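You operate a simulated robot arm through the tools that you are given. There is no shell and no other tool.

Carry out the task below with a simulated robot arm. There is one attempt and no reset: what you move stays moved.

Task
Press stop, move both blocks from the plate to the orange tray, then free the stop and home. Set down upright: steel block.
Where things are to end (x, y in the base frame): steel block within 60 mm of [140, 680]; steel block within 60 mm of [190, 730].

The check looks at the end state, three seconds after you hand in, the way a careful person would. Anything else that was tipped, shoved, dropped, spilled or broken makes it a failure.

Robot
A 6-joint arm with a two-finger parallel gripper, fixed in place. Base frame: the origin is at the foot of the arm, x ahead of it, y to its left, z up; the work surface is at about z = 710. Units: mm, rad, N and s.
Its first joint turns from -2.897 to 2.897 rad. Payload 3.43 kg.
The TCP is the grasp point between the finger pads, 34 mm short of the fingertips. In the tool frame z runs along the fingers and y along their closing line. The gripper opens to 128 mm. The fingers are 24 mm wide and 12 mm thick; the gripper's body (48 by 130 mm) begins 96 mm behind the TCP.
Orientation is that of the tool frame in the base frame, as [roll, pitch, yaw] about the fixed x, y, z axes, in that order (R = Rz(yaw) Ry(pitch) Rx(roll)). With the fingers straight down and closing along the base's y, the tool's x points along the base's -x, its y along +y and its z along -z.

Tools
- The arm moves only by the tool arm_command. Its argument "moves" is one flat list of numbers, 7 for each row, row after row: the shift along the base's x, y, z in mm, then the turn, a rotation vector about the base's x, y, z in rad, then the gripper command, from -1 (shut) to 1 (fully open), values between in proportion. In form: [dx, dy, dz, ax, ay, az, hand, dx, dy, dz, ax, ay, az, hand, ...]. A call has 1 to 20 rows; each row shifts and turns the commanded pose from where the row before left it. A row lasts 0.2 s, in which the tool goes at most 50 mm and 0.15 rad; a call with a longer step from one row to the next is refused whole, and so is a gripper value outside its range. A pose out of reach is approached as far as the arm can. The call stops where the force on the tool passes 90 N (or 10 N more than at its start, if that is more) or the arm is blocked; 0.2 s more then pass. The fingers move at their own pace (about 153 mm/s each) and stop on an object; they squeeze with about 22 N. The grip force told is the motor's: it shows also when the fingers shut on nothing. Time passes only in rows, and 0.2 s behind the last, so rows that do not move let the fingers close. The reply holds the time, the measured pose of the TCP, the force on the tool along the base axes, the opening and the grip force, in the units named above and with some noise, with the torque about the TCP (base axes, N m) and any sound that the robot's microphone picked up.
- Cameras (640 x 400 px; columns grow to the right, rows downward): "scene" is fixed at [50.6, 499.5, 1449.7]; the picture's right is [0.30, -0.95, 0.00], its down [-0.74, -0.23, -0.64] and it looks along [0.61, 0.19, -0.77] (base axes); focal length 221 px, centre (320, 200). "wrist" rides on the gripper at [76, -11, -160] in the tool frame; the picture's right is [0.15, 0.99, 0.00], its down [-0.88, 0.13, -0.46] and it looks along [-0.45, 0.07, 0.89] (tool axes); focal length 234 px, centre (320, 200). There is no depth. A picture from a camera that has moved, and an enlarged one, comes with that camera's place and axes in the base frame and with its lens.
- capture(camera): a new picture of that camera. The clock stands still meanwhile.
- inspect(camera, box): a new picture of the part [left, top, right, bottom] of that camera's present view, enlarged. The clock stands still meanwhile.
- sign_off(): hands the job in; it is judged then, once.

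Places have to be worked out from the pictures, the camera data and where the tool is seen. Open the gripper and draw the arm clear of the work before you hand the job in, unless the task says otherwise.

The tools are called after "Request:" as a command line: name --argument value ..., lists and objects as JSON in quotes. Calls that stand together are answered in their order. arm_command: Moves the arm, as the interface text tells. Its arguments: {"type":"object","properties":{"moves":{"type":"array","items":{"type":"number"}}},"required":["moves"]} The other tools are called the same way: capture (camera) takes a picture; inspect (camera, box) takes an enlarged picture of a part of a camera's view; sign_off () hands the job in.

At the start:

```text
time_s: 0.0
position: [624.2, 402.7, 1028.7]
tcp_rot: [3.14, -0.001, 3.14]
force: [-0.7, -1.1, 0.9]
torque: [0.05, 0.0, 0.02]
finger_gap: 128.1
grip_force: 0.1
```

scene: 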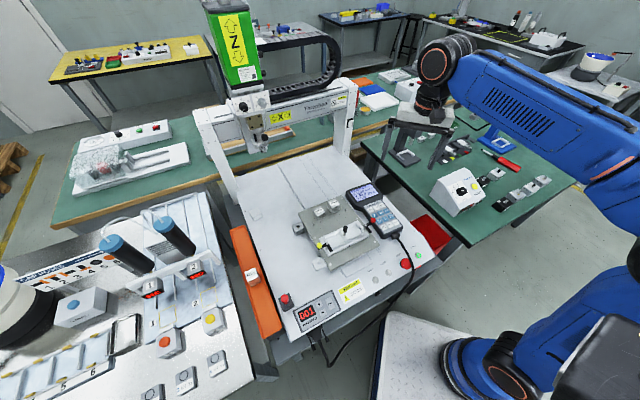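
wrist: 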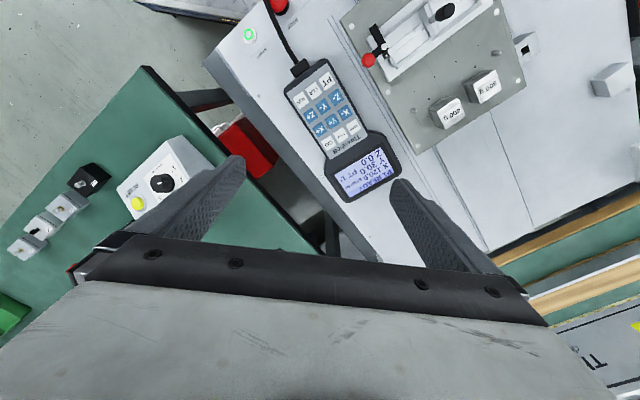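

I start by looking closer at the machine, its plate, the stop buttons and the orange tray.

Request:
inspect --camera "scene" --box '[220, 180, 460, 340]'

Request:
inspect --camera "scene" --box '[200, 220, 320, 350]'

Request:
inspect --camera "wrist" --box '[240, 0, 560, 200]'

```text
2.50 times, centred on (340, 260) of scene
camera zoom: at [50.6, 499.5, 1449.7], right [0.3, -0.95, 0.0], down [-0.74, -0.23, -0.64], along [0.61, 0.19, -0.77], focal length 552 px, centre (270, 50)
```

zoom: 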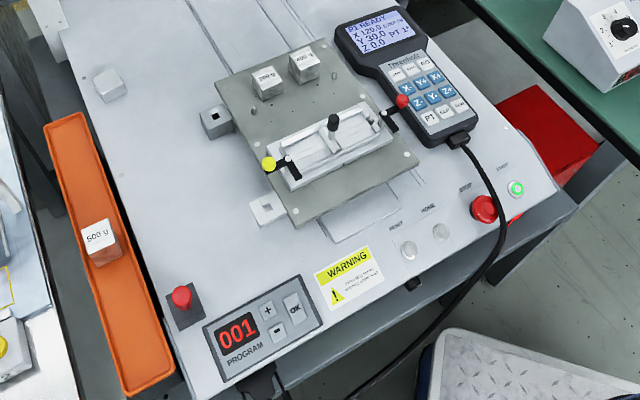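

```text
3.08 times, centred on (260, 285) of scene
camera zoom: at [50.6, 499.5, 1449.7], right [0.3, -0.95, 0.0], down [-0.74, -0.23, -0.64], along [0.61, 0.19, -0.77], focal length 679 px, centre (505, -62)
```

zoom: 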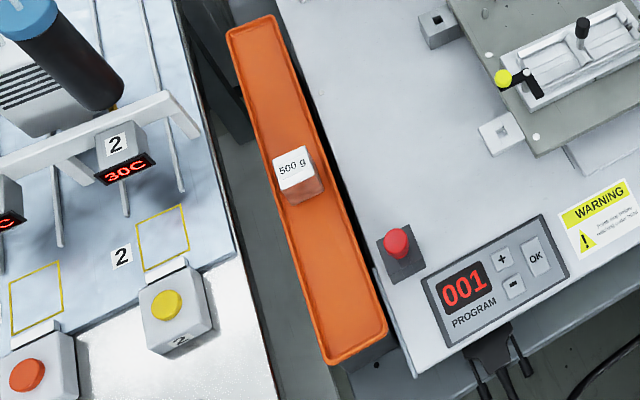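

```text
2.00 times, centred on (400, 100) of wrist
camera zoom: at [549.1, 391.6, 1188.3], right [-0.15, 0.99, 0.0], down [0.88, 0.13, 0.46], along [0.45, 0.07, -0.89], focal length 468 px, centre (160, 400)
```

zoom: 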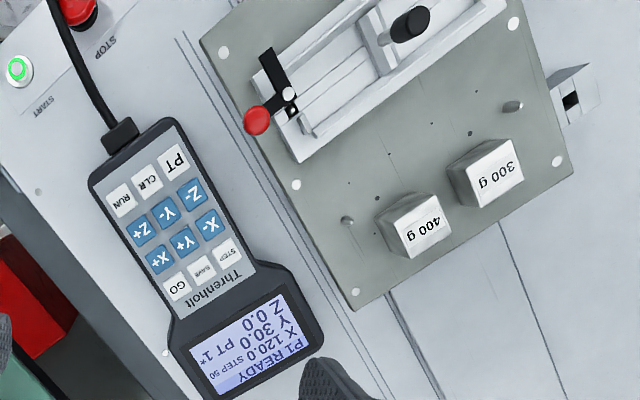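

The panel carries labels near the red mushroom; I zoom in to read them before judging anything.

Request:
inspect --camera "scene" --box '[360, 235, 440, 285]'

Request:
inspect --camera "scene" --box '[270, 280, 350, 330]'

Request:
inspect --camera "scene" --box '[290, 190, 410, 275]'

Request:
inspect --camera "scene" --box '[190, 0, 370, 200]'

```text
8.00 times, centred on (400, 260) of scene
camera zoom: at [50.6, 499.5, 1449.7], right [0.3, -0.95, 0.0], down [-0.74, -0.23, -0.64], along [0.61, 0.19, -0.77], focal length 1766 px, centre (-320, -280)
```

zoom: 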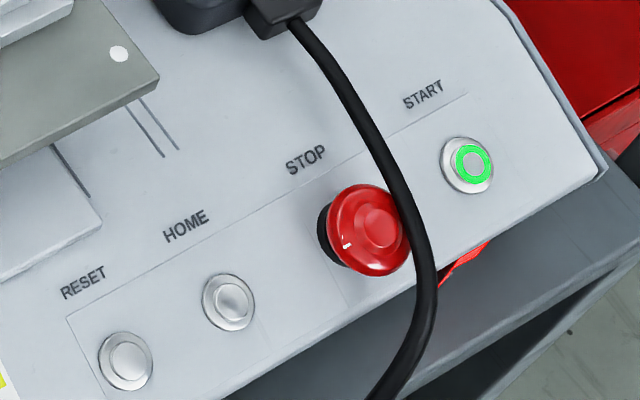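

```text
8.00 times, centred on (310, 305) of scene
camera zoom: at [50.6, 499.5, 1449.7], right [0.3, -0.95, 0.0], down [-0.74, -0.23, -0.64], along [0.61, 0.19, -0.77], focal length 1766 px, centre (400, -640)
```

zoom: 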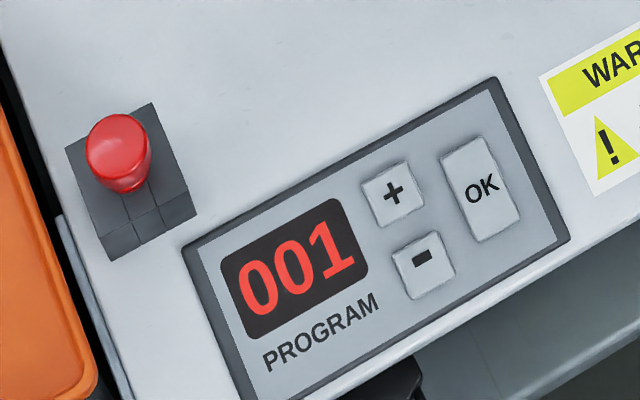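

```text
4.71 times, centred on (350, 232) of scene
camera zoom: at [50.6, 499.5, 1449.7], right [0.3, -0.95, 0.0], down [-0.74, -0.23, -0.64], along [0.61, 0.19, -0.77], focal length 1039 px, centre (179, 47)
```

zoom: 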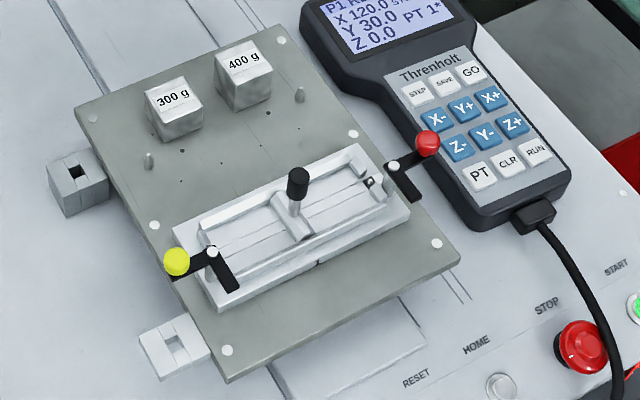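

```text
2.00 times, centred on (280, 100) of scene
camera zoom: at [50.6, 499.5, 1449.7], right [0.3, -0.95, 0.0], down [-0.74, -0.23, -0.64], along [0.61, 0.19, -0.77], focal length 442 px, centre (400, 400)
```

zoom: 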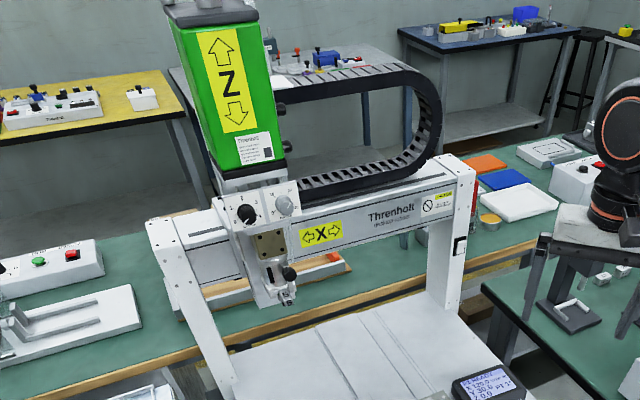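

The labelled STOP mushroom (next to START) is the one to press; I judge it to lie near x=450, y=308, z≈710, with the pendant's cable close by it. I move the arm back and lower so that the wrist camera looks at that panel.

Request:
arm_command --moves '[-34, -12, -6, 0, 0, 0, 1, -34, -12, -6, 0, 0, 0, 1, -34, -12, -6, 0, 0, 0, 1, -34, -12, -6, 0, 0, 0, 1, -34, -12, -6, 0, 0, 0, 1, -34, -12, -6, 0, 0, 0, 1, -34, -12, -6, 0, 0, 0, 1, -34, -12, -6, 0, 0, 0, 1, 0, 0, 0, 0, 0, 0, 1]'

```text
time_s: 2.0
position: [352.9, 305.9, 979.5]
tcp_rot: [3.141, 0.0, -3.141]
force: [-0.2, 0.6, 0.0]
torque: [-0.02, 0.0, 0.0]
finger_gap: 128.1
grip_force: 0.1
```

The arm has reached its new pose; I take both pictures.

Request:
capture --camera "wrist"

Request:
capture --camera "scene"

```text
taken
camera wrist: at [277.4, 294.7, 1139.2], right [-0.15, 0.99, 0.0], down [0.88, 0.13, 0.46], along [0.45, 0.07, -0.89], focal length 234 px, centre (320, 200)
```

wrist: 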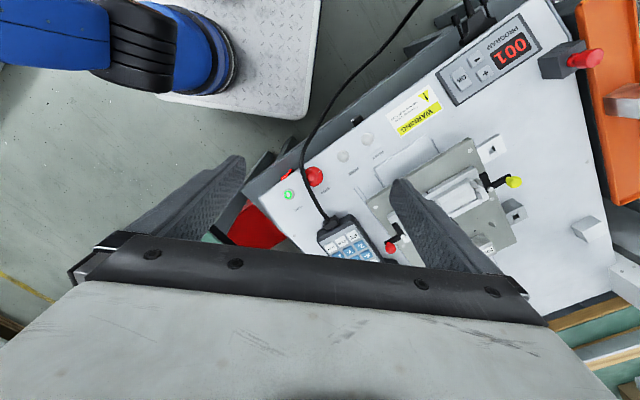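

```text
taken
```

scene: 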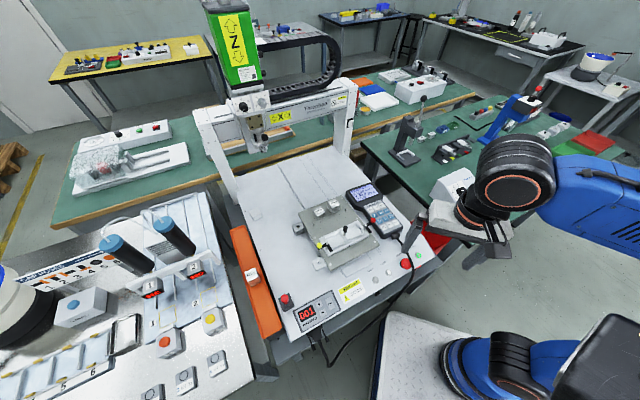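

The panel is in view. I enlarge the STOP area and the blocks to work out positions.

Request:
inspect --camera "wrist" --box '[260, 120, 420, 220]'

Request:
inspect --camera "wrist" --box '[480, 0, 640, 200]'

Request:
inspect --camera "scene" --box '[360, 235, 440, 285]'

```text
4.00 times, centred on (340, 170) of wrist
camera zoom: at [277.4, 294.7, 1139.2], right [-0.15, 0.99, 0.0], down [0.88, 0.13, 0.46], along [0.45, 0.07, -0.89], focal length 937 px, centre (240, 320)
```

zoom: 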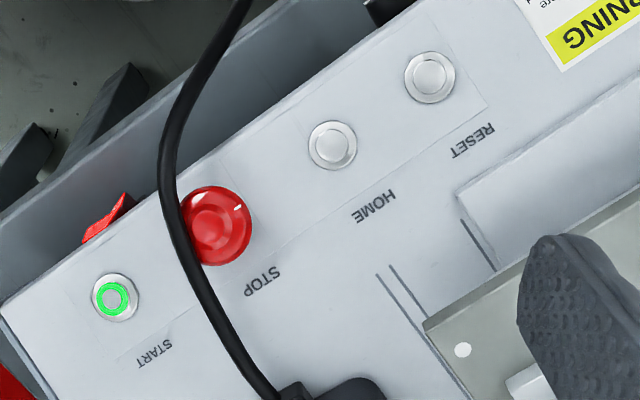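

```text
2.00 times, centred on (560, 100) of wrist
camera zoom: at [277.4, 294.7, 1139.2], right [-0.15, 0.99, 0.0], down [0.88, 0.13, 0.46], along [0.45, 0.07, -0.89], focal length 468 px, centre (-160, 400)
```

zoom: 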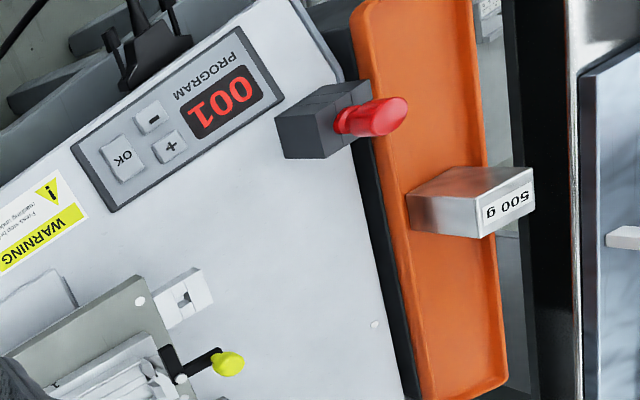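

```text
8.00 times, centred on (400, 260) of scene
camera zoom: at [50.6, 499.5, 1449.7], right [0.3, -0.95, 0.0], down [-0.74, -0.23, -0.64], along [0.61, 0.19, -0.77], focal length 1766 px, centre (-320, -280)
```

zoom: 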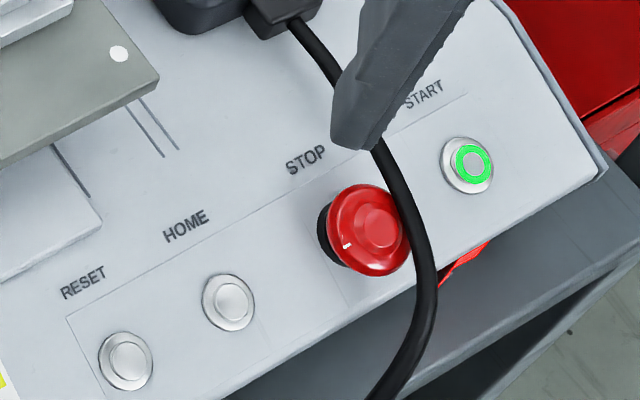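

STOP's cap works out at about (443, 310), top near z≈720–735, roughly 36 mm wide, with the cable just on its −y side. I shut the gripper and hover high above the cap, a little to +y, to check alignment.

Request:
arm_command --moves '[22.5, 1.5, -32, 0, 0, 0, -1, 22.5, 1.5, -32, 0, 0, 0, -1, 22.5, 1.5, -32, 0, 0, 0, -1, 22.5, 1.5, -32, 0, 0, 0, -1, 0, 0, 0, 0, 0, 0, -1]'

Request:
capture --camera "wrist"

Request:
inspect --camera "scene" --box '[360, 195, 440, 285]'

```text
time_s: 3.2
position: [443.2, 313.6, 851.6]
tcp_rot: [3.14, 0.0, 3.142]
force: [0.5, -0.3, 0.0]
torque: [-0.03, -0.03, 0.0]
finger_gap: 0.0
grip_force: 21.6
```

```text
taken
camera wrist: at [366.9, 301.5, 1011.0], right [-0.15, 0.99, 0.0], down [0.88, 0.13, 0.46], along [0.45, 0.07, -0.89], focal length 234 px, centre (320, 200)
```

wrist: 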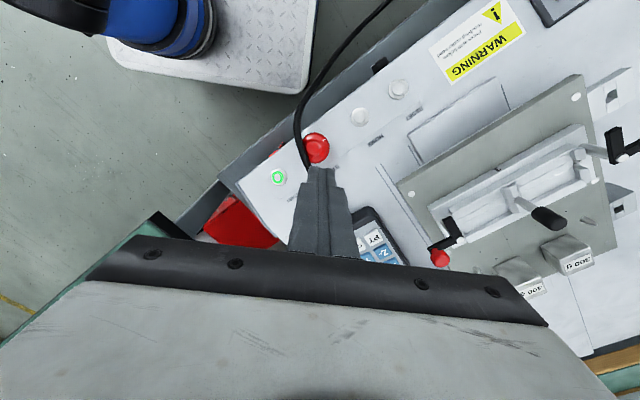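

```text
4.44 times, centred on (400, 240) of scene
camera zoom: at [50.6, 499.5, 1449.7], right [0.3, -0.95, 0.0], down [-0.74, -0.23, -0.64], along [0.61, 0.19, -0.77], focal length 981 px, centre (-36, 22)
```

zoom: 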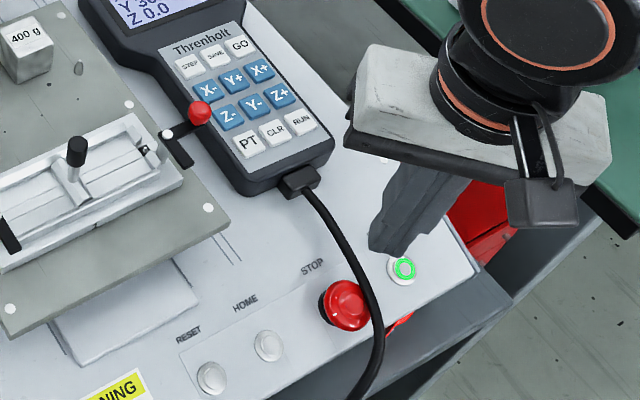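

From this view STOP's cap lies at about (445, 310) with its top near z≈710–720. I go down with shut fingers to tip height ≈750 and look again before pressing.

Request:
arm_command --moves '[0.5, -0.5, -23, 0, 0, 0, -1, 0.5, -0.5, -23, 0, 0, 0, -1, 0.5, -0.5, -22, 0, 0, 0, -1, 0, 0, 0, 0, 0, 0, -1]'

Request:
inspect --camera "wrist" --box '[240, 100, 400, 200]'

Request:
inspect --camera "scene" --box '[370, 215, 440, 285]'

```text
time_s: 4.2
position: [443.9, 312.1, 783.8]
tcp_rot: [3.139, 0.002, -3.141]
force: [0.0, -0.5, 0.7]
torque: [-0.02, -0.02, 0.03]
finger_gap: 0.2
grip_force: 21.6
```

```text
4.00 times, centred on (320, 150) of wrist
camera zoom: at [368.4, 300.2, 943.7], right [-0.15, 0.99, 0.0], down [0.88, 0.13, 0.46], along [0.45, 0.07, -0.89], focal length 937 px, centre (320, 400)
```

zoom: 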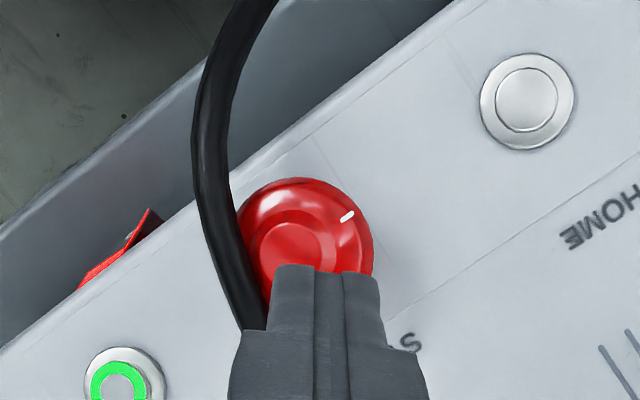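

```text
5.71 times, centred on (405, 250) of scene
camera zoom: at [50.6, 499.5, 1449.7], right [0.3, -0.95, 0.0], down [-0.74, -0.23, -0.64], along [0.61, 0.19, -0.77], focal length 1262 px, centre (-166, -86)
```

zoom: 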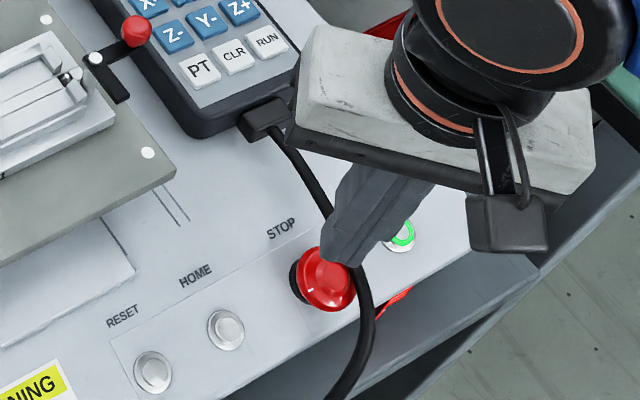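

The cap centre reads (442.5, 308.5), top ≈715, and the cable comes near the fingers on the +x/−y side. I shift the tips slightly to −x/+y to keep clear of the cable and come down slowly to tip height ≈718.

Request:
arm_command --moves '[-4.5, 4, 0, 0, 0, 0, -1, 0, 0, -6, 0, 0, 0, -1, 0, 0, -6, 0, 0, 0, -1, 0, 0, -5, 0, 0, 0, -1, 0, 0, -5, 0, 0, 0, -1, 0, 0, -5, 0, 0, 0, -1, 0, 0, -4, 0, 0, 0, -1, 0, 0, 0, 0, 0, 0, -1]'

Request:
inspect --camera "wrist" --box '[240, 100, 400, 200]'

Request:
inspect --camera "scene" --box '[370, 215, 440, 285]'

```text
time_s: 6.0
position: [439.3, 316.6, 753.9]
tcp_rot: [3.14, 0.002, 3.14]
force: [5.6, 6.4, 16.6]
torque: [0.14, -0.38, 0.08]
finger_gap: 0.0
grip_force: 22.4
```

```text
4.00 times, centred on (320, 150) of wrist
camera zoom: at [363.6, 304.1, 913.6], right [-0.15, 0.99, 0.0], down [0.88, 0.13, 0.46], along [0.45, 0.07, -0.89], focal length 937 px, centre (320, 400)
```

zoom: 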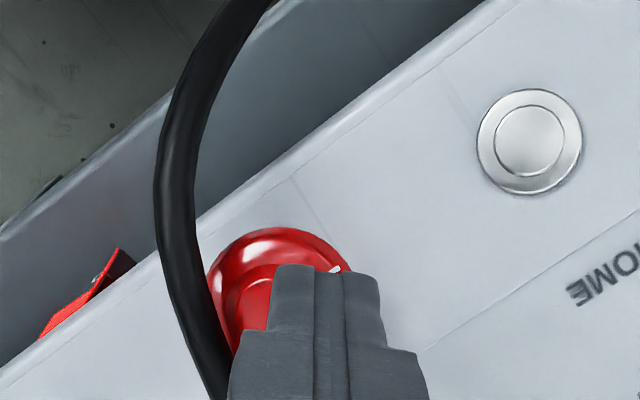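

```text
5.71 times, centred on (405, 250) of scene
camera zoom: at [50.6, 499.5, 1449.7], right [0.3, -0.95, 0.0], down [-0.74, -0.23, -0.64], along [0.61, 0.19, -0.77], focal length 1262 px, centre (-166, -86)
```

zoom: 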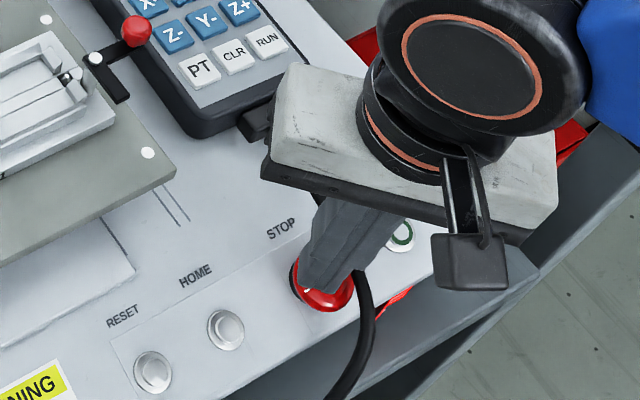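

The tips touch the cap at z≈720 with about 17 N. I press on in small steps and watch for a click and the force.

Request:
arm_command --moves '[0, 0, -1.5, 0, 0, 0, -1, 0, 0, -1.5, 0, 0, 0, -1, 0, 0, -1.5, 0, 0, 0, -1]'

Request:
inspect --camera "scene" --box '[330, 165, 450, 285]'

```text
time_s: 6.8
position: [439.6, 316.6, 751.7]
tcp_rot: [3.136, 0.003, 3.141]
force: [5.4, 14.4, 51.6]
torque: [0.31, -0.78, 0.22]
finger_gap: 0.0
grip_force: 21.2
```

```text
3.33 times, centred on (390, 225) of scene
camera zoom: at [50.6, 499.5, 1449.7], right [0.3, -0.95, 0.0], down [-0.74, -0.23, -0.64], along [0.61, 0.19, -0.77], focal length 736 px, centre (87, 117)
```

zoom: 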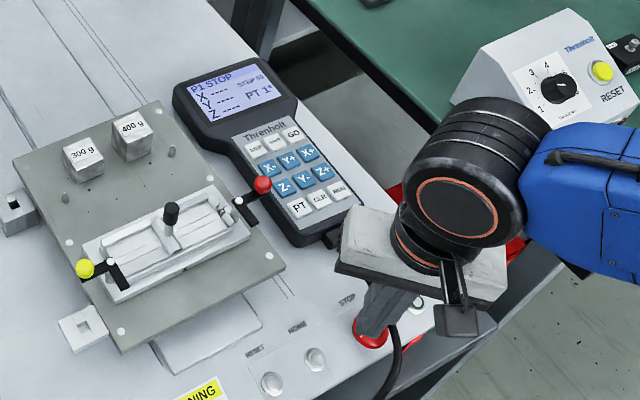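

The pendant now reads "P1 STOP" with dashes for the axes, so the stop has taken. I rise straight up and check that it stays latched.

Request:
arm_command --moves '[0, 0, 10, 0, 0, 0, -1, 0, 0, 25, 0, 0, 0, -1, 0, 0, 45, 0, 0, 0, -1, 0, 0, 45, 0, 0, 0, -1, 0, 0, 45, 0, 0, 0, -1, 0, 0, 0, 0, 0, 0, -1]'

Request:
inspect --camera "scene" --box '[330, 165, 450, 285]'

Request:
inspect --camera "wrist" --box '[260, 100, 420, 200]'

```text
time_s: 8.2
position: [437.5, 316.6, 919.8]
tcp_rot: [3.139, 0.001, 3.141]
force: [-0.1, -0.4, 0.2]
torque: [0.01, 0.0, -0.03]
finger_gap: 0.0
grip_force: 21.9
```

```text
3.33 times, centred on (390, 225) of scene
camera zoom: at [50.6, 499.5, 1449.7], right [0.3, -0.95, 0.0], down [-0.74, -0.23, -0.64], along [0.61, 0.19, -0.77], focal length 736 px, centre (87, 117)
```

zoom: 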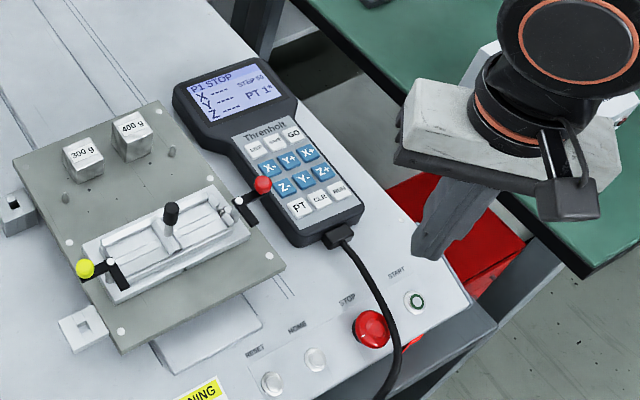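

```text
4.00 times, centred on (340, 150) of wrist
camera zoom: at [361.5, 304.9, 1079.7], right [-0.15, 0.99, 0.0], down [0.88, 0.13, 0.46], along [0.45, 0.07, -0.89], focal length 937 px, centre (240, 400)
```

zoom: 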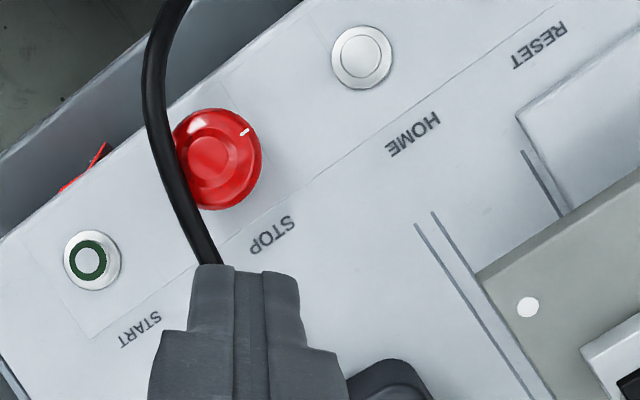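

STOP stays latched (display still STOP, START light out). Next I go over the plate with the gripper opened, staying high, to measure the two blocks.

Request:
arm_command --moves '[2, 38, 4, 0, 0, 0, 1, 2, 38, 4, 0, 0, 0, 1, 2, 38, 4, 0, 0, 0, 1, 2, 38, 4, 0, 0, 0, 1, 2, 38, 4, 0, 0, 0, 1, 2, 38, 4, 0, 0, 0, 1, 2, 38, 4, 0, 0, 0, 1, 2, 38, 4, 0, 0, 0, 1, 0, 0, 0, 0, 0, 0, 1]'

Request:
capture --camera "wrist"

Request:
inspect --camera "scene" --box '[280, 180, 360, 280]'

```text
time_s: 10.2
position: [457.0, 621.5, 949.9]
tcp_rot: [3.141, 0.001, 3.141]
force: [0.9, -0.4, -0.4]
torque: [0.0, 0.02, 0.0]
finger_gap: 127.9
grip_force: 0.1
```

```text
taken
camera wrist: at [381.1, 608.9, 1109.5], right [-0.15, 0.99, 0.0], down [0.88, 0.13, 0.46], along [0.45, 0.07, -0.89], focal length 234 px, centre (320, 200)
```

wrist: 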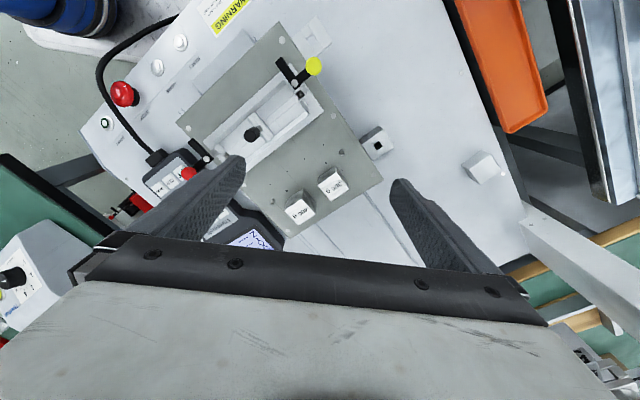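

```text
4.00 times, centred on (320, 230) of scene
camera zoom: at [50.6, 499.5, 1449.7], right [0.3, -0.95, 0.0], down [-0.74, -0.23, -0.64], along [0.61, 0.19, -0.77], focal length 883 px, centre (320, 80)
```

zoom: 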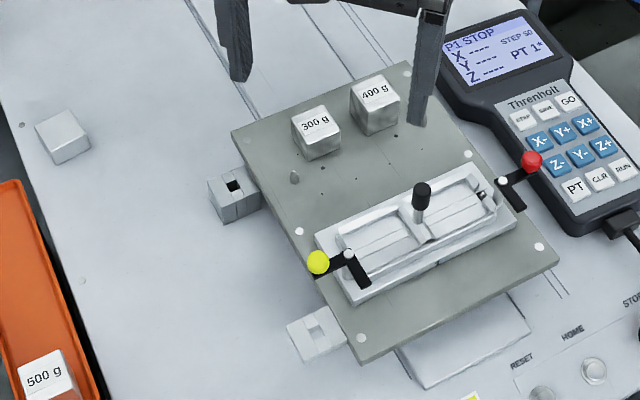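

Request:
inspect --camera "wrist" --box '[240, 130, 400, 230]'

Request:
inspect --camera "wrist" --box '[440, 0, 600, 140]'

```text
4.00 times, centred on (320, 180) of wrist
camera zoom: at [381.1, 608.9, 1109.5], right [-0.15, 0.99, 0.0], down [0.88, 0.13, 0.46], along [0.45, 0.07, -0.89], focal length 937 px, centre (320, 280)
```

zoom: 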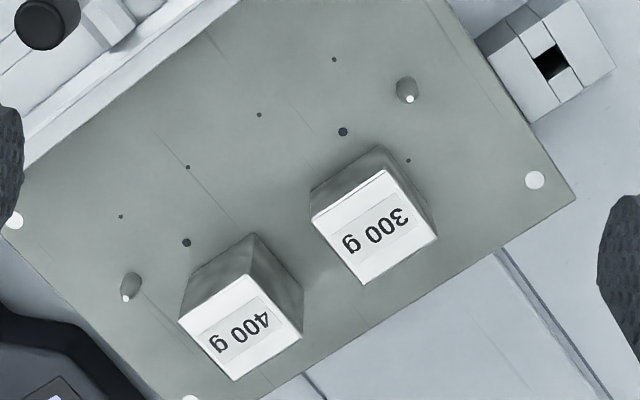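

```text
2.86 times, centred on (520, 70) of wrist
camera zoom: at [381.1, 608.9, 1109.5], right [-0.15, 0.99, 0.0], down [0.88, 0.13, 0.46], along [0.45, 0.07, -0.89], focal length 669 px, centre (-251, 571)
```

zoom: 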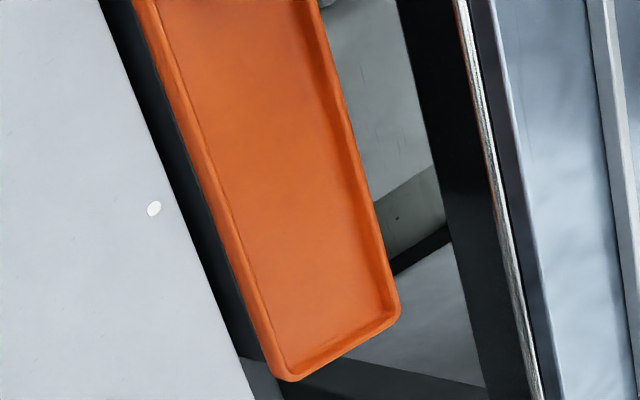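

From the wrist views the blocks sit turned 45° to the base axes: 300 g at about (522, 652), top z≈782, and 400 g at about (571, 607). Their faces and the tray's length both run along (1, 1), so I turn the tool −45° about z and hover over the 300 g block.

Request:
arm_command --moves '[11, 5, -8, 0, 0, -0.1309, 0.2, 11, 5, -8, 0, 0, -0.1309, 0.2, 11, 5, -8, 0, 0, -0.1309, 0.2, 11, 5, -8, 0, 0, -0.1309, 0.2, 11, 5, -9, 0, 0, -0.1309, 0.2, 10, 5, -9, 0, 0, -0.1309, 0.2, 0, 0, 0, 0, 0, 0, 0.2, 0, 0, 0, 0, 0, 0, 0.2]'

Request:
capture --camera "wrist"

Request:
inspect --camera "wrist" --box '[220, 100, 420, 225]'

Request:
capture --camera "scene"

```text
time_s: 12.0
position: [521.7, 649.3, 899.2]
tcp_rot: [3.14, 0.0, 2.357]
force: [-0.6, 0.3, -0.2]
torque: [-0.02, 0.0, -0.01]
finger_gap: 76.8
grip_force: 0.1
```

```text
taken
camera wrist: at [460.0, 693.9, 1059.0], right [0.6, 0.8, 0.0], down [0.71, -0.53, 0.46], along [0.37, -0.27, -0.89], focal length 234 px, centre (320, 200)
```

wrist: 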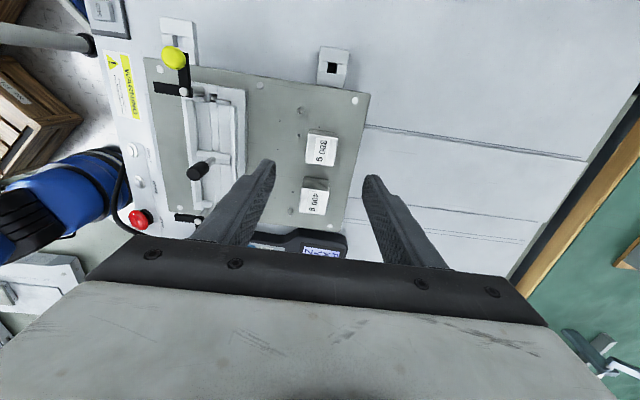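

```text
3.20 times, centred on (320, 162) of wrist
camera zoom: at [460.0, 693.9, 1059.0], right [0.6, 0.8, 0.0], down [0.71, -0.53, 0.46], along [0.37, -0.27, -0.89], focal length 749 px, centre (320, 320)
```

zoom: 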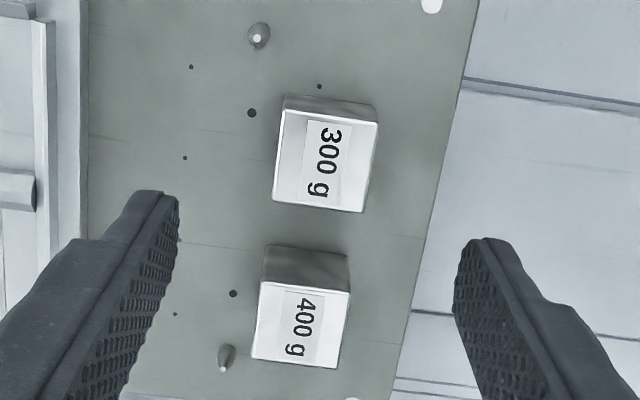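

```text
taken
```

scene: 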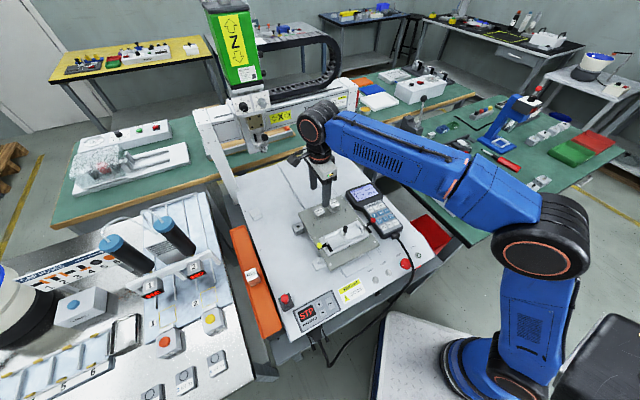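

The 300 g block's top centre comes out at (522, 651.5), faces aligned with the fingers. I centre and go down to TCP z≈792 with the gripper at ~77 mm, then look before gripping.

Request:
arm_command --moves '[0.3, 2.2, -20, 0, 0, 0, 0.2, 0, 0, -25, 0, 0, 0, 0.2, 0, 0, -25, 0, 0, 0, 0.2, 0, 0, -20, 0, 0, 0, 0.2, 0, 0, -10, 0, 0, 0, 0.2, 0, 0, -7, 0, 0, 0, 0.2, 0, 0, 0, 0, 0, 0, 0.2]'

Request:
inspect --camera "wrist" --box '[200, 80, 440, 240]'

Request:
inspect --camera "scene" --box '[280, 170, 380, 250]'

```text
time_s: 13.6
position: [520.9, 652.8, 793.7]
tcp_rot: [-3.141, 0.001, 2.357]
force: [-0.1, -0.1, -0.1]
torque: [-0.01, 0.02, 0.01]
finger_gap: 76.9
grip_force: 0.0
```

```text
2.50 times, centred on (320, 160) of wrist
camera zoom: at [459.1, 697.4, 953.5], right [0.6, 0.8, 0.0], down [0.71, -0.53, 0.46], along [0.37, -0.27, -0.89], focal length 585 px, centre (320, 300)
```

zoom: 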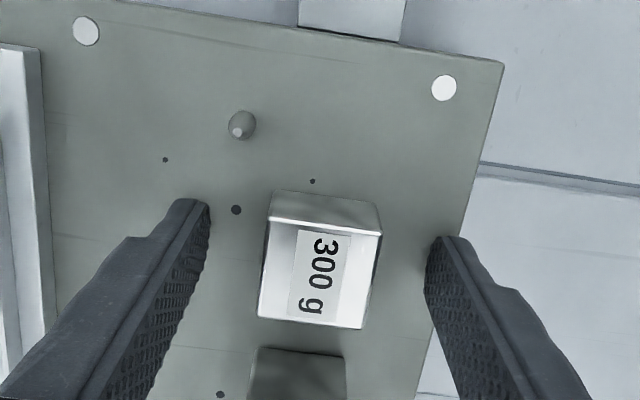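

```text
5.00 times, centred on (330, 210) of scene
camera zoom: at [50.6, 499.5, 1449.7], right [0.3, -0.95, 0.0], down [-0.74, -0.23, -0.64], along [0.61, 0.19, -0.77], focal length 1104 px, centre (270, 150)
```

zoom: 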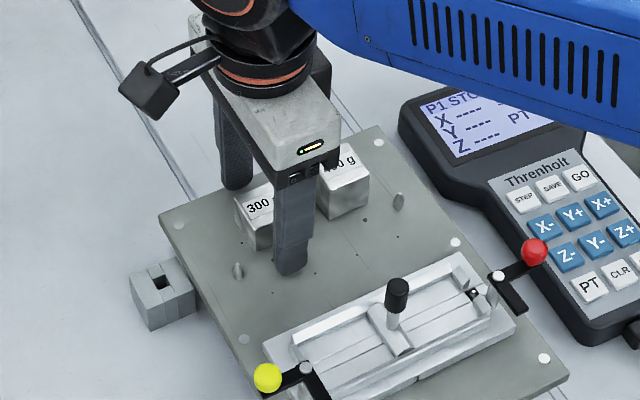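

The block is centred between the pads with clearance all round. I lower 4 mm more and close the gripper.

Request:
arm_command --moves '[0, 0, -4, 0, 0, 0, 0.2, 0, 0, 0, 0, 0, 0, -0.3, 0, 0, 0, 0, 0, 0, -1, 0, 0, 0, 0, 0, 0, -1, 0, 0, 0, 0, 0, 0, -1]'

```text
time_s: 14.8
position: [521.0, 652.5, 790.4]
tcp_rot: [3.14, 0.001, 2.355]
force: [0.1, 4.7, 22.4]
torque: [-0.19, 0.37, -0.12]
finger_gap: 35.7
grip_force: 22.4
```

The gap reads 35.7 mm, so the block is held, but an upward force of ~22 N shows. I look before lifting.

Request:
inspect --camera "wrist" --box '[200, 80, 440, 240]'

Request:
inspect --camera "scene" --box '[290, 180, 360, 240]'

```text
2.50 times, centred on (320, 160) of wrist
camera zoom: at [459.0, 697.1, 950.8], right [0.6, 0.8, 0.0], down [0.71, -0.53, 0.46], along [0.37, -0.27, -0.89], focal length 585 px, centre (320, 300)
```

zoom: 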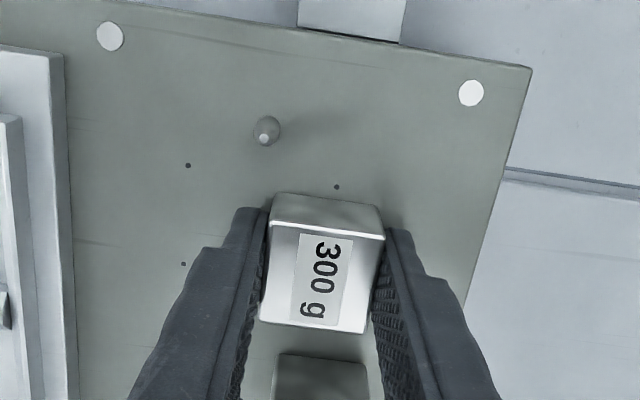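

```text
6.67 times, centred on (325, 210) of scene
camera zoom: at [50.6, 499.5, 1449.7], right [0.3, -0.95, 0.0], down [-0.74, -0.23, -0.64], along [0.61, 0.19, -0.77], focal length 1472 px, centre (287, 133)
```

zoom: 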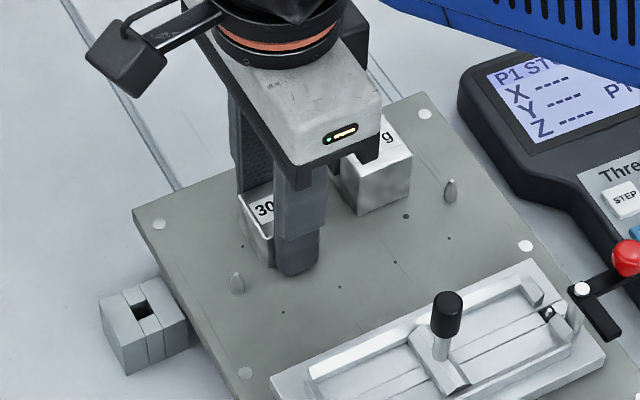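

The plate appears to have slid ~8 mm along its free axis — the fingertips evidently brushed the plate while closing, so the plate top is higher than I took it. The block is held squarely; I lift gently straight up.

Request:
arm_command --moves '[0, 0, 2, 0, 0, 0, -1, 0, 0, 3, 0, 0, 0, -1, 0, 0, 5, 0, 0, 0, -1, 0, 0, 10, 0, 0, 0, -1, 0, 0, 0, 0, 0, 0, -1]'

Request:
inspect --camera "wrist" --box '[200, 80, 440, 240]'

Request:
inspect --camera "scene" --box '[270, 170, 390, 260]'

```text
time_s: 16.0
position: [519.9, 651.5, 808.4]
tcp_rot: [-3.14, 0.003, 2.358]
force: [-0.6, -0.4, -2.8]
torque: [-0.03, 0.0, -0.02]
finger_gap: 35.8
grip_force: 22.2
```

```text
2.50 times, centred on (320, 160) of wrist
camera zoom: at [459.3, 696.7, 968.6], right [0.6, 0.8, 0.0], down [0.71, -0.53, 0.46], along [0.37, -0.27, -0.89], focal length 585 px, centre (320, 300)
```

zoom: 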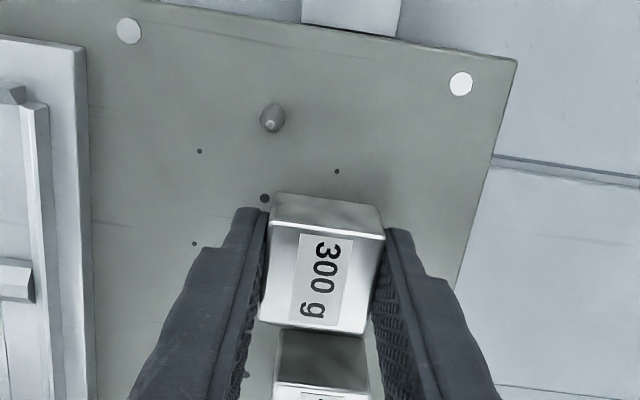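

```text
4.44 times, centred on (330, 215) of scene
camera zoom: at [50.6, 499.5, 1449.7], right [0.3, -0.95, 0.0], down [-0.74, -0.23, -0.64], along [0.61, 0.19, -0.77], focal length 981 px, centre (276, 133)
```

zoom: 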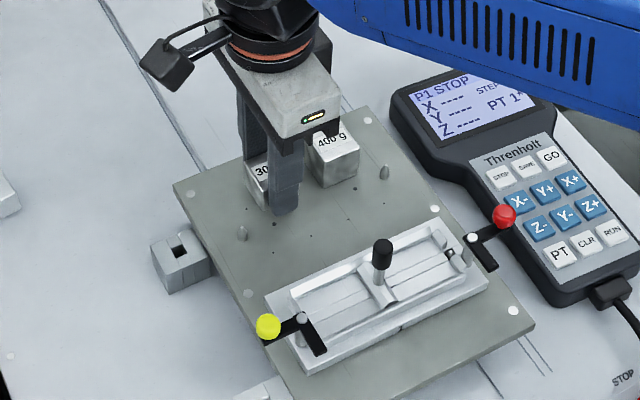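

The 300 g block hangs firmly (2.8 N ≈ 300 g). I lift to a safe height and carry it over the tray to view the near part of the tray before lowering.

Request:
arm_command --moves '[0, 0, 30, 0, 0, 0, -1, 0, 0, 35, 0, 0, 0, -1, -10, 3, 35, 0, 0, 0, -1, -32, 8, 5, 0, 0, 0, -1, -36, 8, 0, 0, 0, 0, -1, -36, 8, 0, 0, 0, 0, -1, -36, 8, 0, 0, 0, 0, -1, -36, 9, 0, 0, 0, 0, -1, -36, 9, 0, 0, 0, 0, -1, -36, 9, 0, 0, 0, 0, -1, -36, 9, 0, 0, 0, 0, -1, -30, 6, 0, 0, 0, 0, -1, 0, 0, 0, 0, 0, 0, -1, 0, 0, 0, 0, 0, 0, -1]'

Request:
capture --camera "wrist"

Request:
capture --camera "scene"

```text
time_s: 19.0
position: [198.1, 729.7, 914.9]
tcp_rot: [3.139, 0.001, 2.356]
force: [0.5, 0.9, -4.0]
torque: [0.01, 0.04, 0.0]
finger_gap: 35.8
grip_force: 22.3
```

```text
taken
camera wrist: at [136.8, 774.5, 1074.2], right [0.6, 0.8, 0.0], down [0.71, -0.53, 0.46], along [0.37, -0.27, -0.89], focal length 234 px, centre (320, 200)
```

wrist: 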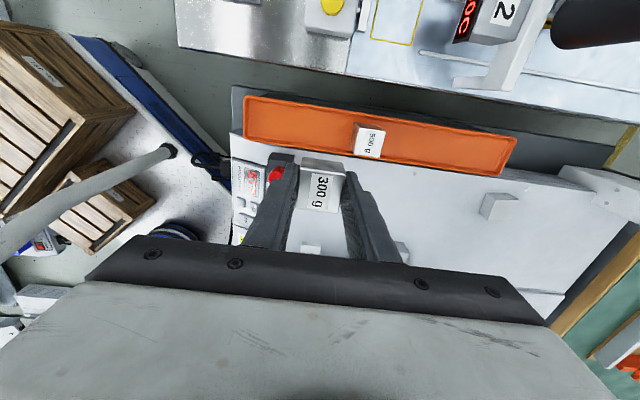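

```text
taken
```

scene: 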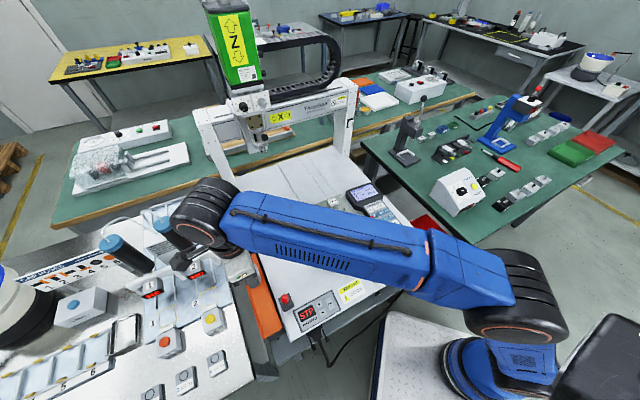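

The whole tray is in the wrist view; I enlarge it to measure rim, floor and the 500 g block.

Request:
inspect --camera "wrist" --box '[230, 70, 390, 190]'

Request:
inspect --camera "wrist" --box '[380, 70, 540, 190]'

Request:
inspect --camera "scene" --box '[220, 250, 320, 350]'

```text
3.33 times, centred on (310, 130) of wrist
camera zoom: at [136.8, 774.5, 1074.2], right [0.6, 0.8, 0.0], down [0.71, -0.53, 0.46], along [0.37, -0.27, -0.89], focal length 781 px, centre (353, 433)
```

zoom: 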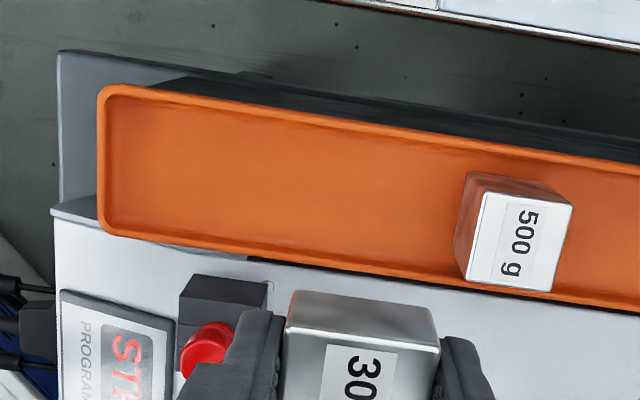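

```text
3.33 times, centred on (460, 130) of wrist
camera zoom: at [136.8, 774.5, 1074.2], right [0.6, 0.8, 0.0], down [0.71, -0.53, 0.46], along [0.37, -0.27, -0.89], focal length 781 px, centre (-147, 433)
```

zoom: 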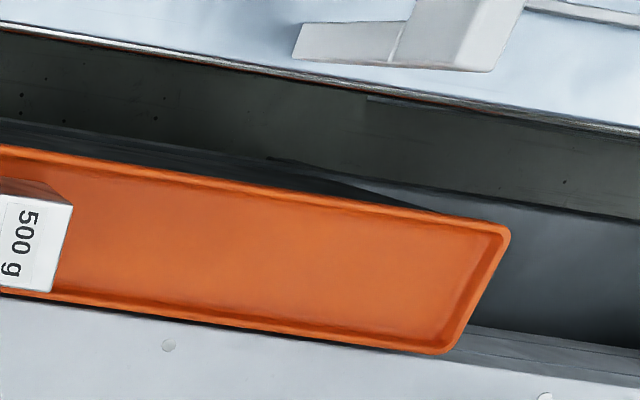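

```text
4.00 times, centred on (270, 300) of scene
camera zoom: at [50.6, 499.5, 1449.7], right [0.3, -0.95, 0.0], down [-0.74, -0.23, -0.64], along [0.61, 0.19, -0.77], focal length 883 px, centre (520, -200)
```

zoom: 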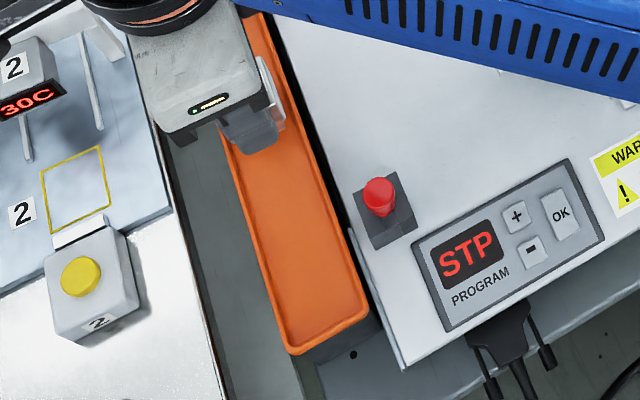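

Measured: tray rim z≈725, about 60 mm wide, centre line roughly y = x + 543, near end at about (114, 659), and the 500 g block at about (239, 786). I will set the 300 g block at about (193, 737), leaving finger room to the 500 g block, and come down to z≈815 first to check alignment.

Request:
arm_command --moves '[-3, 4, -20, 0, 0, 0, -1, -3, 4.5, -25, 0, 0, 0, -1, 0, 0, -25, 0, 0, 0, -1, 0, 0, -20, 0, 0, 0, -1, 0, 0, -10, 0, 0, 0, -1, 0, 0, 0, 0, 0, 0, -1]'

Request:
capture --camera "wrist"

Request:
inspect --camera "wrist" --box '[180, 40, 460, 220]'

Request:
inspect --camera "scene" --box '[210, 220, 310, 340]'

```text
time_s: 20.4
position: [191.7, 738.1, 814.7]
tcp_rot: [3.14, 0.002, 2.357]
force: [0.9, 0.2, -2.1]
torque: [-0.01, -0.01, 0.02]
finger_gap: 35.8
grip_force: 22.2
```

```text
taken
camera wrist: at [129.5, 783.2, 974.9], right [0.6, 0.8, 0.0], down [0.71, -0.53, 0.46], along [0.37, -0.27, -0.89], focal length 234 px, centre (320, 200)
```

wrist: 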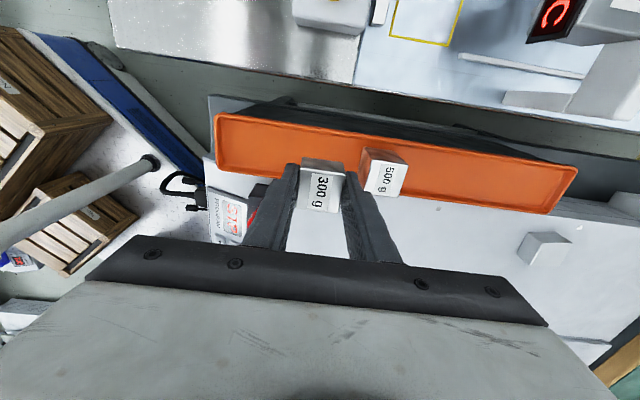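

```text
2.22 times, centred on (320, 130) of wrist
camera zoom: at [129.5, 783.2, 974.9], right [0.6, 0.8, 0.0], down [0.71, -0.53, 0.46], along [0.37, -0.27, -0.89], focal length 520 px, centre (320, 356)
```

zoom: 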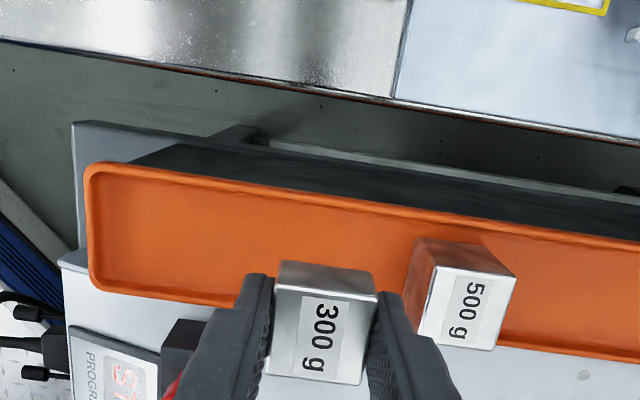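

```text
3.33 times, centred on (260, 280) of scene
camera zoom: at [50.6, 499.5, 1449.7], right [0.3, -0.95, 0.0], down [-0.74, -0.23, -0.64], along [0.61, 0.19, -0.77], focal length 736 px, centre (520, -67)
```

zoom: 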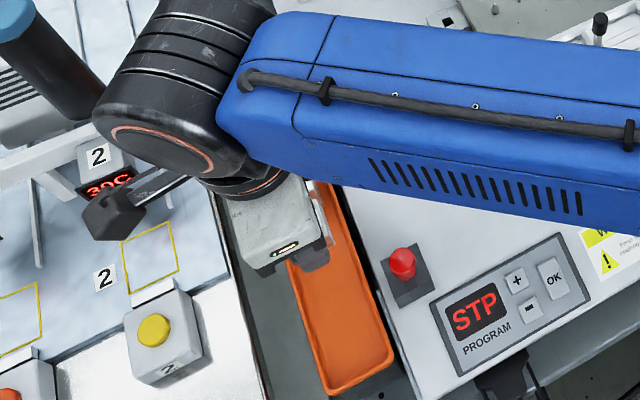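

Block and fingers line up with the tray; the centre line reads y ≈ x + 548, so I shift 2 mm across and lower to TCP z≈772, still above the expected floor contact (≈755–760).

Request:
arm_command --moves '[-2, 2, -5, 0, 0, 0, -1, 0, 0, -12, 0, 0, 0, -1, 0, 0, -12, 0, 0, 0, -1, 0, 0, -8, 0, 0, 0, -1, 0, 0, -5, 0, 0, 0, -1, 0, 0, 0, 0, 0, 0, -1]'

Request:
inspect --camera "wrist" --box '[180, 60, 460, 235]'

Request:
inspect --camera "scene" --box '[220, 240, 300, 310]'

```text
time_s: 21.8
position: [190.0, 738.9, 773.1]
tcp_rot: [3.14, 0.001, 2.355]
force: [-0.2, 0.4, -3.0]
torque: [-0.02, -0.01, -0.03]
finger_gap: 35.6
grip_force: 21.7
```

```text
2.29 times, centred on (320, 148) of wrist
camera zoom: at [127.7, 785.0, 933.1], right [0.6, 0.8, 0.0], down [0.71, -0.53, 0.46], along [0.37, -0.27, -0.89], focal length 535 px, centre (320, 320)
```

zoom: 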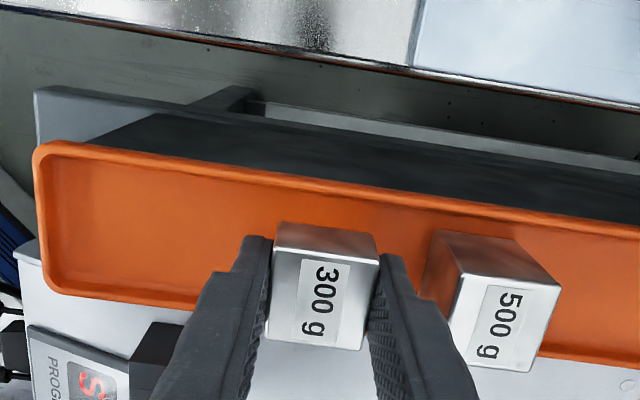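

```text
5.71 times, centred on (260, 275) of scene
camera zoom: at [50.6, 499.5, 1449.7], right [0.3, -0.95, 0.0], down [-0.74, -0.23, -0.64], along [0.61, 0.19, -0.77], focal length 1262 px, centre (663, -229)
```

zoom: 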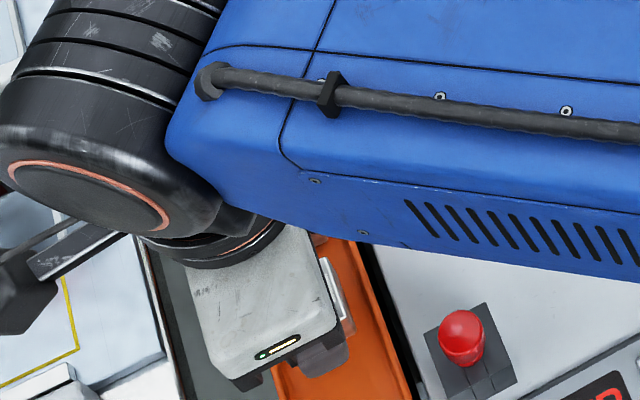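

By this view the block is within ~1–2 mm of the tray's centre line. I lower slowly in small steps to feel for the floor.

Request:
arm_command --moves '[0, 0, -5, 0, 0, 0, -1, 0, 0, -4, 0, 0, 0, -1, 0, 0, -2, 0, 0, 0, -1, 0, 0, 0, 0, 0, 0, -1]'

Request:
inspect --camera "wrist" --box '[180, 60, 460, 235]'

```text
time_s: 22.8
position: [189.5, 740.3, 761.8]
tcp_rot: [-3.142, 0.001, 2.356]
force: [0.5, -0.1, -2.9]
torque: [0.02, 0.02, 0.0]
finger_gap: 35.8
grip_force: 22.4
```

```text
2.29 times, centred on (320, 148) of wrist
camera zoom: at [127.9, 785.2, 921.6], right [0.6, 0.8, 0.0], down [0.71, -0.53, 0.46], along [0.37, -0.27, -0.89], focal length 535 px, centre (320, 320)
```

zoom: 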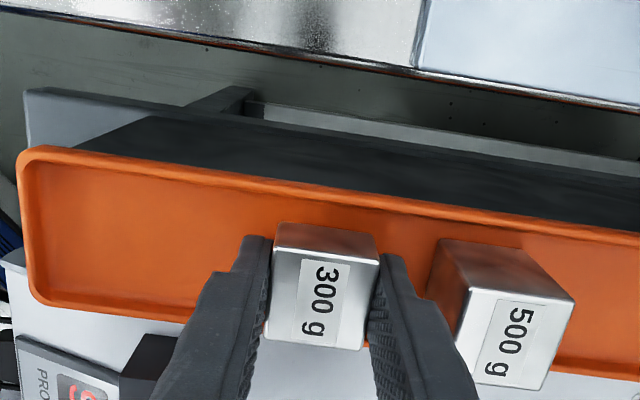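

No contact yet at TCP 762. I continue down in 1.5 mm steps.

Request:
arm_command --moves '[0, 0, -1.5, 0, 0, 0, -1, 0, 0, -1.5, 0, 0, 0, -1, 0, 0, 0, 0, 0, 0, -1]'

```text
time_s: 23.6
position: [189.3, 737.9, 759.4]
tcp_rot: [3.14, 0.0, 2.358]
force: [-0.3, -0.2, -2.7]
torque: [-0.01, -0.02, -0.02]
finger_gap: 35.9
grip_force: 22.3
```

Request:
arm_command --moves '[0, 0, -1.5, 0, 0, 0, -1, 0, 0, -1.5, 0, 0, 0, -1, 0, 0, 0, 0, 0, 0, -1]'

```text
time_s: 24.4
position: [189.3, 740.2, 755.4]
tcp_rot: [3.138, 0.001, 2.357]
force: [-0.2, 0.0, -2.4]
torque: [-0.02, -0.03, 0.05]
finger_gap: 35.8
grip_force: 22.3
```

Still free at TCP 755.4 (only the block's weight shows). Two more small steps.

Request:
arm_command --moves '[0, 0, -1.5, 0, 0, 0, -1, 0, 0, -1.5, 0, 0, 0, -1, 0, 0, 0, 0, 0, 0, -1]'

Request:
inspect --camera "wrist" --box '[240, 100, 440, 225]'

```text
time_s: 25.2
position: [190.5, 738.9, 752.6]
tcp_rot: [3.14, 0.0, 2.356]
force: [-0.5, -0.6, 0.0]
torque: [-0.01, 0.1, 0.04]
finger_gap: 35.9
grip_force: 22.0
```

```text
3.20 times, centred on (340, 162) of wrist
camera zoom: at [127.9, 784.6, 913.0], right [0.6, 0.8, 0.0], down [0.71, -0.53, 0.46], along [0.37, -0.27, -0.89], focal length 749 px, centre (256, 320)
```

zoom: 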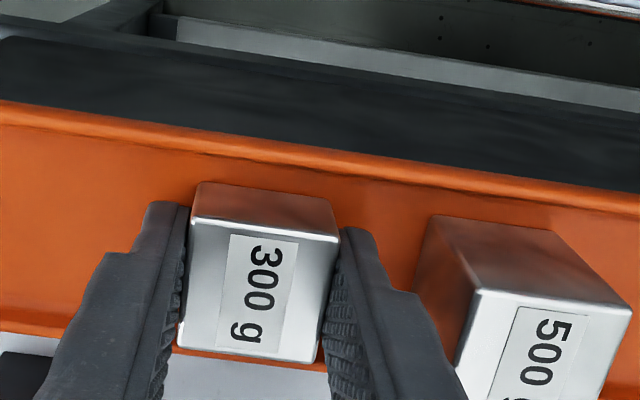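

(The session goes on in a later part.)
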